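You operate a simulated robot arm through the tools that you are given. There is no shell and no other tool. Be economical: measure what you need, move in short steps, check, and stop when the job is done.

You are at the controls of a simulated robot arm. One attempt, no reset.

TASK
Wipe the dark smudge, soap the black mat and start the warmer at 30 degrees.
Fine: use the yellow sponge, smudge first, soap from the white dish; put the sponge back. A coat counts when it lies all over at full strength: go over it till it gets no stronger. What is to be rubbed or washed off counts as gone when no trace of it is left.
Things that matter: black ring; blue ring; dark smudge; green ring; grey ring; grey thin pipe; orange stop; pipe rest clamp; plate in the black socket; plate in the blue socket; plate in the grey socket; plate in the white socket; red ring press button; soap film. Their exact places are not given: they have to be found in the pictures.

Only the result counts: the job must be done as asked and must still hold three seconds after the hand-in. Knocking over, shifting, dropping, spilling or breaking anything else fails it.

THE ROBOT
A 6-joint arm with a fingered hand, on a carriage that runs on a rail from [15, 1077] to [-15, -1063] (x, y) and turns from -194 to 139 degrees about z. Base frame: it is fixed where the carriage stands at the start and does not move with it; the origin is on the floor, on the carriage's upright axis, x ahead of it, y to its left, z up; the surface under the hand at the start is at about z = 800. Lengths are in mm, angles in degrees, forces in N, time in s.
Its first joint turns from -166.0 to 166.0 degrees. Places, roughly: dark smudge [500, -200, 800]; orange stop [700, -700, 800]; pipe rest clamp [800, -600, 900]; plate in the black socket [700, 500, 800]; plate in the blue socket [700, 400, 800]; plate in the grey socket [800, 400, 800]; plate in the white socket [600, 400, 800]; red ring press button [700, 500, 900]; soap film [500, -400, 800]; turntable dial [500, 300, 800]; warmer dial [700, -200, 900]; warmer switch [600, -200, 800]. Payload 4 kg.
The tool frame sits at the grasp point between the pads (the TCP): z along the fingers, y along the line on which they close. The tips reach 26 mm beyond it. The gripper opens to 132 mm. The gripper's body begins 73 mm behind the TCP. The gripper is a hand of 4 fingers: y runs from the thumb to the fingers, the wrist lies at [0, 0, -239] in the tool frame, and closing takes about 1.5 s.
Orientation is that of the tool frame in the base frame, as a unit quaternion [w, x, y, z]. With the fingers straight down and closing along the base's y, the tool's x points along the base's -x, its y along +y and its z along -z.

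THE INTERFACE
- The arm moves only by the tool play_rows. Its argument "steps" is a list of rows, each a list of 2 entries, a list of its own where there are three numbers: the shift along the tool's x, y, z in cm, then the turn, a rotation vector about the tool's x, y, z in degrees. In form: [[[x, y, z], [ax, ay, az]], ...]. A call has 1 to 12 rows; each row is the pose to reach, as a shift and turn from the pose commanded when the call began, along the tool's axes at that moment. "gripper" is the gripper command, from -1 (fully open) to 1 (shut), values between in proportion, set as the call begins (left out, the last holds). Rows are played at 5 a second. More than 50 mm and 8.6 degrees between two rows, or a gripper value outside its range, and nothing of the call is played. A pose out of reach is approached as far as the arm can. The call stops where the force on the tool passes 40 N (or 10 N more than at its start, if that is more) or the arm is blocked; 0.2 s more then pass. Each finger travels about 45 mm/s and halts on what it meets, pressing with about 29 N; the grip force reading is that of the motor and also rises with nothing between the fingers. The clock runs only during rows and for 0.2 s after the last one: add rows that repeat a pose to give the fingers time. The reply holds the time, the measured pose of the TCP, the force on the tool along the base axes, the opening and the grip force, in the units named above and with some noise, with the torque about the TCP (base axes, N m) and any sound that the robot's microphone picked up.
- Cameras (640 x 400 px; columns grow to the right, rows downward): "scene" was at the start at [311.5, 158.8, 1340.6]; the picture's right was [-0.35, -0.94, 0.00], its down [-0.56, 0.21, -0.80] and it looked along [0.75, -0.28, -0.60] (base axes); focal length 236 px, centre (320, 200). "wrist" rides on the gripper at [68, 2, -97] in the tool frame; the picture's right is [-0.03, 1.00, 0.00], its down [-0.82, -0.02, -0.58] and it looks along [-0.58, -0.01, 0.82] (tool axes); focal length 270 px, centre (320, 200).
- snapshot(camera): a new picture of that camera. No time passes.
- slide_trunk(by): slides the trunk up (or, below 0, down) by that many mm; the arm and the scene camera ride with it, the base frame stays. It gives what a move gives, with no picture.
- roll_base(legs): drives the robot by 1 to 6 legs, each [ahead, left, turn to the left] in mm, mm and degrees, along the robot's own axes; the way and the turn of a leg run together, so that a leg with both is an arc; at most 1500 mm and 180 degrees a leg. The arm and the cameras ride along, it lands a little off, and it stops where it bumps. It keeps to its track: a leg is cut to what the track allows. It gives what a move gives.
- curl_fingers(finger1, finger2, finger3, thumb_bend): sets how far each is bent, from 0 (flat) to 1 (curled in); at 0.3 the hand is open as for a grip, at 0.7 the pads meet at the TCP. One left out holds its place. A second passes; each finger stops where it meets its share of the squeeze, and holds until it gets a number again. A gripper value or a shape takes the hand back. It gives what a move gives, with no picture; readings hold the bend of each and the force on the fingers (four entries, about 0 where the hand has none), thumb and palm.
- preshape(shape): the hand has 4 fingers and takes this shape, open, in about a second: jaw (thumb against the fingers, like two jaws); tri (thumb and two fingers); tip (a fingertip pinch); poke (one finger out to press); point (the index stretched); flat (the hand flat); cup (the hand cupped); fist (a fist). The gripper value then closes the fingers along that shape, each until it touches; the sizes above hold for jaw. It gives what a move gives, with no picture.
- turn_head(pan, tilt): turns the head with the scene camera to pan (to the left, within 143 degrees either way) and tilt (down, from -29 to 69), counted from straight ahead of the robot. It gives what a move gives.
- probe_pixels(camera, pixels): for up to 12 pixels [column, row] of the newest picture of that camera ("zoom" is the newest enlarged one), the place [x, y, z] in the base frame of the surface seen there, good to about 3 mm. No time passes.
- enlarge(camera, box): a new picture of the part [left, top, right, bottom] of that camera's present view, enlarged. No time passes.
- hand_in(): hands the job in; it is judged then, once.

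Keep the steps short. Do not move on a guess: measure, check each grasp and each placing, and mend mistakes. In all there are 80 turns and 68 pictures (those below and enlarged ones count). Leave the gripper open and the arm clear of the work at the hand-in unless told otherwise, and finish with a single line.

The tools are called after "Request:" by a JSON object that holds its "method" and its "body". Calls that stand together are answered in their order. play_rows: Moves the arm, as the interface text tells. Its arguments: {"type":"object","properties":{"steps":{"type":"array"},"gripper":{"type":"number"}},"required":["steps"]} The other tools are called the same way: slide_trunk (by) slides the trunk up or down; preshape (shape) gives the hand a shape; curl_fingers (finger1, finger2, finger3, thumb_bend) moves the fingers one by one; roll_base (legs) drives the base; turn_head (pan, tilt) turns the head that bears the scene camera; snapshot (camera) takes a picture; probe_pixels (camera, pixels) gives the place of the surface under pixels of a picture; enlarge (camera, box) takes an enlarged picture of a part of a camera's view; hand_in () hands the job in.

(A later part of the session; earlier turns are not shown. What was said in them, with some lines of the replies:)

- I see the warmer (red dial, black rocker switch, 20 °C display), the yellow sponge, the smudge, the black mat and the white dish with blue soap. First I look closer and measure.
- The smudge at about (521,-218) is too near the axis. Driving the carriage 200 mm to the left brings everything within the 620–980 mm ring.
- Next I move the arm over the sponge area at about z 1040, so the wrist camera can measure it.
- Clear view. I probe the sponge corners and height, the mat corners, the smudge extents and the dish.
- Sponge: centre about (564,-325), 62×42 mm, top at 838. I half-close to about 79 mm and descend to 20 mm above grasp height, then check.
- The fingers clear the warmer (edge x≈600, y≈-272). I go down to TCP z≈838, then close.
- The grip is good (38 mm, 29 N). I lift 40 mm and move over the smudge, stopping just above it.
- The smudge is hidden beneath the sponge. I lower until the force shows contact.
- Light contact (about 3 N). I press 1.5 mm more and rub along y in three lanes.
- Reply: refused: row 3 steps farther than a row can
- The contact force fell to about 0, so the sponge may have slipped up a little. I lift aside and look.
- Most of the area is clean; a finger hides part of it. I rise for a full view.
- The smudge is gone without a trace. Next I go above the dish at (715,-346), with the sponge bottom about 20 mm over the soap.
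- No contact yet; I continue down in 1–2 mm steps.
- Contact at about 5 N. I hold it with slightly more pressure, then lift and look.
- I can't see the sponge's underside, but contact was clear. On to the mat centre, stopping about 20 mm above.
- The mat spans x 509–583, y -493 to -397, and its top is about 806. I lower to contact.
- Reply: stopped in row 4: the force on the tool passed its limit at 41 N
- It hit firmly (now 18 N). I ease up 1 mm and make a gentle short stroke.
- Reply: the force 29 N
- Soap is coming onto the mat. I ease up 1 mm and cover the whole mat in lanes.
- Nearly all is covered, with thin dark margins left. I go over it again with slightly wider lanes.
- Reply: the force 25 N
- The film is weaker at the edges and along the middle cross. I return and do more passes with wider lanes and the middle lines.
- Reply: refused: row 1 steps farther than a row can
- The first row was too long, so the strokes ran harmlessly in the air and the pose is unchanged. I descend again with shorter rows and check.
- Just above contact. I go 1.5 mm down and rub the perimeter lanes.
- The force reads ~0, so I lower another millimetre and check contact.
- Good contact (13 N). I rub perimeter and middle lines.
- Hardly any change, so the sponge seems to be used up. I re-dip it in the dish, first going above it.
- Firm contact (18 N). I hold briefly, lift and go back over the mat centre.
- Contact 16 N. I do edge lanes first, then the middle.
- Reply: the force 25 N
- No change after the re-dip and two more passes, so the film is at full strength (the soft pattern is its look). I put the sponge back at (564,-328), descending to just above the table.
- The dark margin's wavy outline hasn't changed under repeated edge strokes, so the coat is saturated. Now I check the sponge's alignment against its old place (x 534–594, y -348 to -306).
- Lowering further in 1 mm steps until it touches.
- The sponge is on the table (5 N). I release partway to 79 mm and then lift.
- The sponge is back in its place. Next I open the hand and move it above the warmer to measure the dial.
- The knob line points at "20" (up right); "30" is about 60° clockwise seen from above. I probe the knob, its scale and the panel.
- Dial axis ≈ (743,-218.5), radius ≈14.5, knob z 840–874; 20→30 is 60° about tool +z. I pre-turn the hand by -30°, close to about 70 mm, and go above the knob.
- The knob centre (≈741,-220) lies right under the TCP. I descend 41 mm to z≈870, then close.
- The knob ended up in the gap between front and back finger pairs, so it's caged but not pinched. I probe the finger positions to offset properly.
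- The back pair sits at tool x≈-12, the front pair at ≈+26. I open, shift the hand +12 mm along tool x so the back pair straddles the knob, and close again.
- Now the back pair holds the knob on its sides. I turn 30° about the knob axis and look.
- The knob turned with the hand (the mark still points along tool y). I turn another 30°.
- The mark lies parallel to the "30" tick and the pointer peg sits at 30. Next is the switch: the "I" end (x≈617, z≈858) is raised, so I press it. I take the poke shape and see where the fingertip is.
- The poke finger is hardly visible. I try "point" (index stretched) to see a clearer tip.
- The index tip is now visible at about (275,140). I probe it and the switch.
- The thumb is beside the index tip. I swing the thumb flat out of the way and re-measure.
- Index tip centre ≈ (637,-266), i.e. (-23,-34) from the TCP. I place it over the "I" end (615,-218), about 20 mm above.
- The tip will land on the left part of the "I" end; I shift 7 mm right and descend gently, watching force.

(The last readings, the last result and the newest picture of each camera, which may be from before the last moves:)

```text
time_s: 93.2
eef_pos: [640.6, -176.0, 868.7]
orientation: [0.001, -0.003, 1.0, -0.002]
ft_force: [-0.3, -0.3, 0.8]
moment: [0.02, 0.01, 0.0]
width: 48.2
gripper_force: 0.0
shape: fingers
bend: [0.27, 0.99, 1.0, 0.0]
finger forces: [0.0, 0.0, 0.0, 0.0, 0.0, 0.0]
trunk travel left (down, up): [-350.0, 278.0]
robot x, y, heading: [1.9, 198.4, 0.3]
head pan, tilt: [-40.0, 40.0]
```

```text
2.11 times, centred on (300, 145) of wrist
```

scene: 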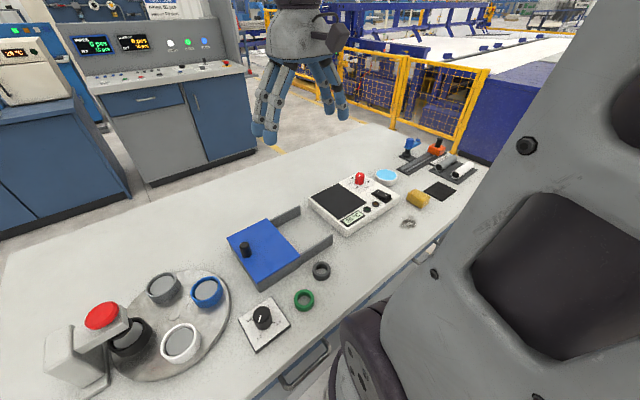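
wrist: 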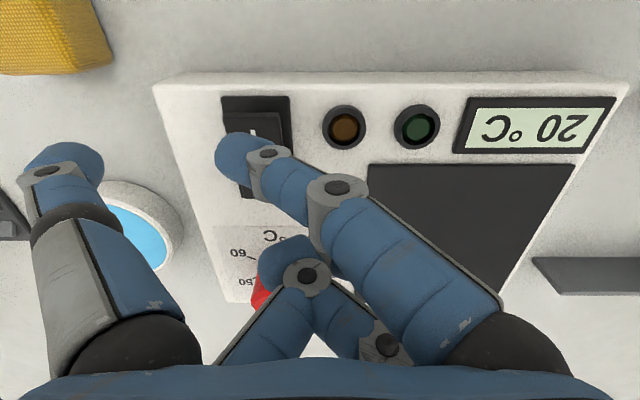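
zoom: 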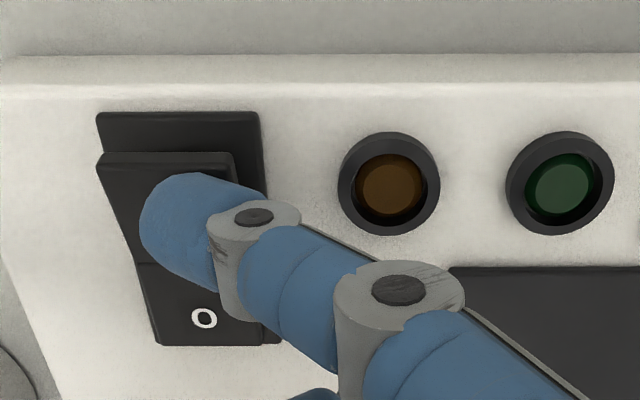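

Nicely over the "I" half. I continue down in small steps.

Request:
{"method": "play_rows", "body": {"steps": [[[0.3, 0, 0.3], [0, 0, 0]], [[0.3, 0, 0.6], [0, 0, 0]], [[0.3, 0, 0.9], [0, 0, 0]], [[0.3, 0, 1.1], [0, 0, 0]], [[0.3, 0, 1.3], [0, 0, 0]], [[0.3, 0, 1.3], [0, 0, 0]]]}}

```text
time_s: 94.6
eef_pos: [638.3, -177.4, 857.3]
orientation: [0.0, -0.003, 1.0, -0.003]
ft_force: [-1.5, 1.3, 4.3]
moment: [-0.22, 0.09, -0.13]
width: 44.3
gripper_force: 2.7
shape: fingers
bend: [0.32, 0.99, 1.0, 0.0]
finger forces: [5.5, 0.0, 0.0, 0.1, 0.0, 0.0]
trunk travel left (down, up): [-350.0, 278.0]
robot x, y, heading: [6.7, 199.0, 0.4]
head pan, tilt: [-40.0, 40.0]
```

Contact (about 5 N). I push a bit more.

Request:
{"method": "play_rows", "body": {"steps": [[[0, 0, 0.2], [0, 0, 0]], [[0, 0, 0.4], [0, 0, 0]], [[0, 0, 0.6], [0, 0, 0]], [[0, 0, 0.6], [0, 0, 0]]]}}

Request:
{"method": "enlarge", "body": {"camera": "wrist", "box": [150, 50, 560, 240]}}

```text
time_s: 95.6
eef_pos: [637.7, -177.5, 849.6]
orientation: [0.002, -0.004, 1.0, -0.003]
ft_force: [0.5, 2.0, 11.3]
moment: [-0.48, 0.13, -0.02]
width: 39.3
gripper_force: 5.1
shape: fingers
bend: [0.37, 0.99, 1.0, 0.0]
finger forces: [10.3, 0.1, 0.0, 0.0, 0.0, 0.0]
trunk travel left (down, up): [-350.0, 278.0]
robot x, y, heading: [3.2, 193.1, 0.3]
head pan, tilt: [-40.0, 40.0]
```

```text
1.56 times, centred on (355, 145) of wrist
```

zoom: 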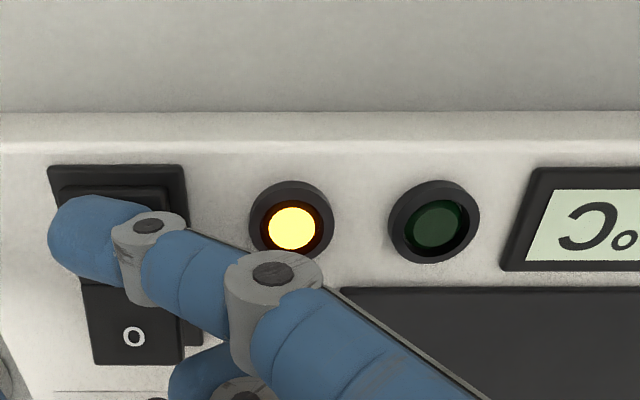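

The amber lamp lit and the rocker has flipped, so the warmer is on. I lift away and check everything.

Request:
{"method": "play_rows", "body": {"steps": [[[0, 0, -2], [0, 0, 0]], [[0, 0, -6], [0, 0, 0]], [[0, 0, -10], [0, 0, 0]], [[0, 0, -14], [0, 0, 0]], [[0, 0, -18], [0, 0, 0]], [[0, 0, -18], [0, 0, 0]]]}}

Request:
{"method": "preshape", "body": {"shape": "jaw"}}

Request:
{"method": "play_rows", "body": {"steps": [[[0, -1, 0], [0, 0, 0]], [[0, -3, 0], [0, 0, 0]], [[0, -6, 0], [0, 0, 0]], [[0, -6, 0], [0, 0, 0]], [[0, -6, 0], [0, 0, 0]], [[0, -6, 0], [0, 0, 0]]], "gripper": -1}}

Request:
{"method": "snapshot", "body": {"camera": "wrist"}}

```text
time_s: 97.0
eef_pos: [636.5, -180.1, 1029.0]
orientation: [0.001, -0.003, 1.0, -0.001]
ft_force: [-0.6, 0.6, -0.2]
moment: [0.01, 0.05, -0.02]
width: 47.5
gripper_force: 0.1
shape: fingers
bend: [0.28, 0.99, 1.0, 0.0]
finger forces: [0.2, 0.1, 0.1, 0.0, 0.0, 0.1]
trunk travel left (down, up): [-350.0, 278.0]
robot x, y, heading: [3.0, 193.7, 0.2]
head pan, tilt: [-40.0, 40.0]
```

```text
time_s: 97.9
eef_pos: [637.3, -178.6, 1028.1]
orientation: [0.0, -0.003, 1.0, -0.002]
ft_force: [-0.5, 0.4, -0.9]
moment: [-0.02, 0.03, -0.01]
width: 132.1
gripper_force: 0.0
shape: jaw
bend: [0.3, 0.3, 0.3, 0.3]
finger forces: [0.0, 0.1, 0.0, 0.0, 0.1, 0.0]
trunk travel left (down, up): [-350.0, 278.0]
robot x, y, heading: [-1.0, 194.9, 0.3]
head pan, tilt: [-40.0, 40.0]
```

```text
time_s: 99.3
eef_pos: [637.5, -239.9, 1028.9]
orientation: [0.001, -0.003, 1.0, -0.002]
ft_force: [0.2, -1.3, -0.7]
moment: [0.01, 0.03, -0.02]
width: 132.1
gripper_force: 0.1
shape: jaw
bend: [0.3, 0.3, 0.3, 0.3]
finger forces: [0.0, 0.0, 0.0, 0.0, 0.0, 0.0]
trunk travel left (down, up): [-350.0, 278.0]
robot x, y, heading: [3.8, 197.7, 0.5]
head pan, tilt: [-40.0, 40.0]
```

```text
12 pictures are left
```

wrist: 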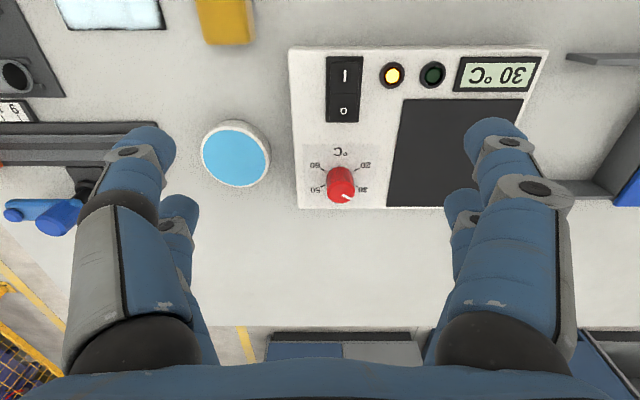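

The display shows 30 °C and the amber lamp is on. As a last check I look at the mat and the smudge spot from nearer.

Request:
{"method": "play_rows", "body": {"steps": [[[3, -3, 0], [0, 0, 0]], [[6, -6, 0], [0, 0, 0]], [[9, -9, 0], [0, 0, 0]], [[12, -12, 0], [0, 0, 0]], [[12, -15.5, 1], [0, 0, 0]], [[12, -18, 2], [0, 0, 0]], [[12, -18, 2], [0, 0, 0]]]}}

Request:
{"method": "snapshot", "body": {"camera": "wrist"}}

Request:
{"method": "enlarge", "body": {"camera": "wrist", "box": [220, 30, 400, 150]}}

```text
time_s: 100.9
eef_pos: [519.0, -420.0, 1010.9]
orientation: [0.001, -0.004, 1.0, -0.003]
ft_force: [-0.4, 0.4, -0.4]
moment: [-0.01, -0.01, 0.01]
width: 132.1
gripper_force: 0.1
shape: jaw
bend: [0.3, 0.3, 0.3, 0.3]
finger forces: [0.1, 0.0, 0.0, 0.0, 0.1, 0.0]
trunk travel left (down, up): [-350.0, 278.0]
robot x, y, heading: [-2.2, 194.0, 0.1]
head pan, tilt: [-40.0, 40.0]
```

```text
11 pictures are left
```

wrist: 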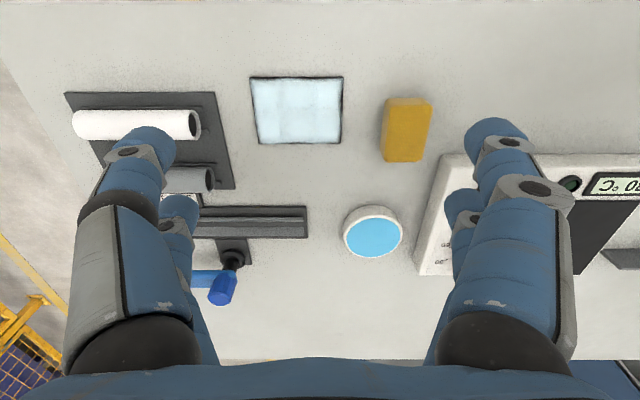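

```text
3.33 times, centred on (310, 90) of wrist
```

zoom: 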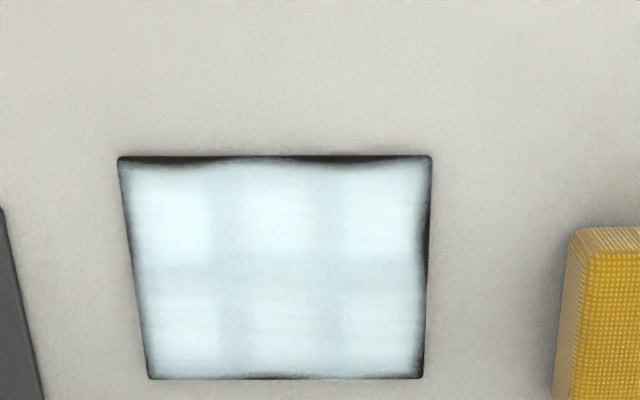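

The mat is evenly coated: all six film patches look equally bright and no longer change. The smudge is gone, the sponge is back in its place, the warmer shows 30 °C with its lamp on, and the gripper is open and clear. I hand in.

Request:
{"method": "hand_in", "body": {}}

```text
The job is handed in.
```

I wiped off the smudge, soaped the mat until the film got no stronger, put the sponge back and started the warmer at 30 °C; the job is handed in.
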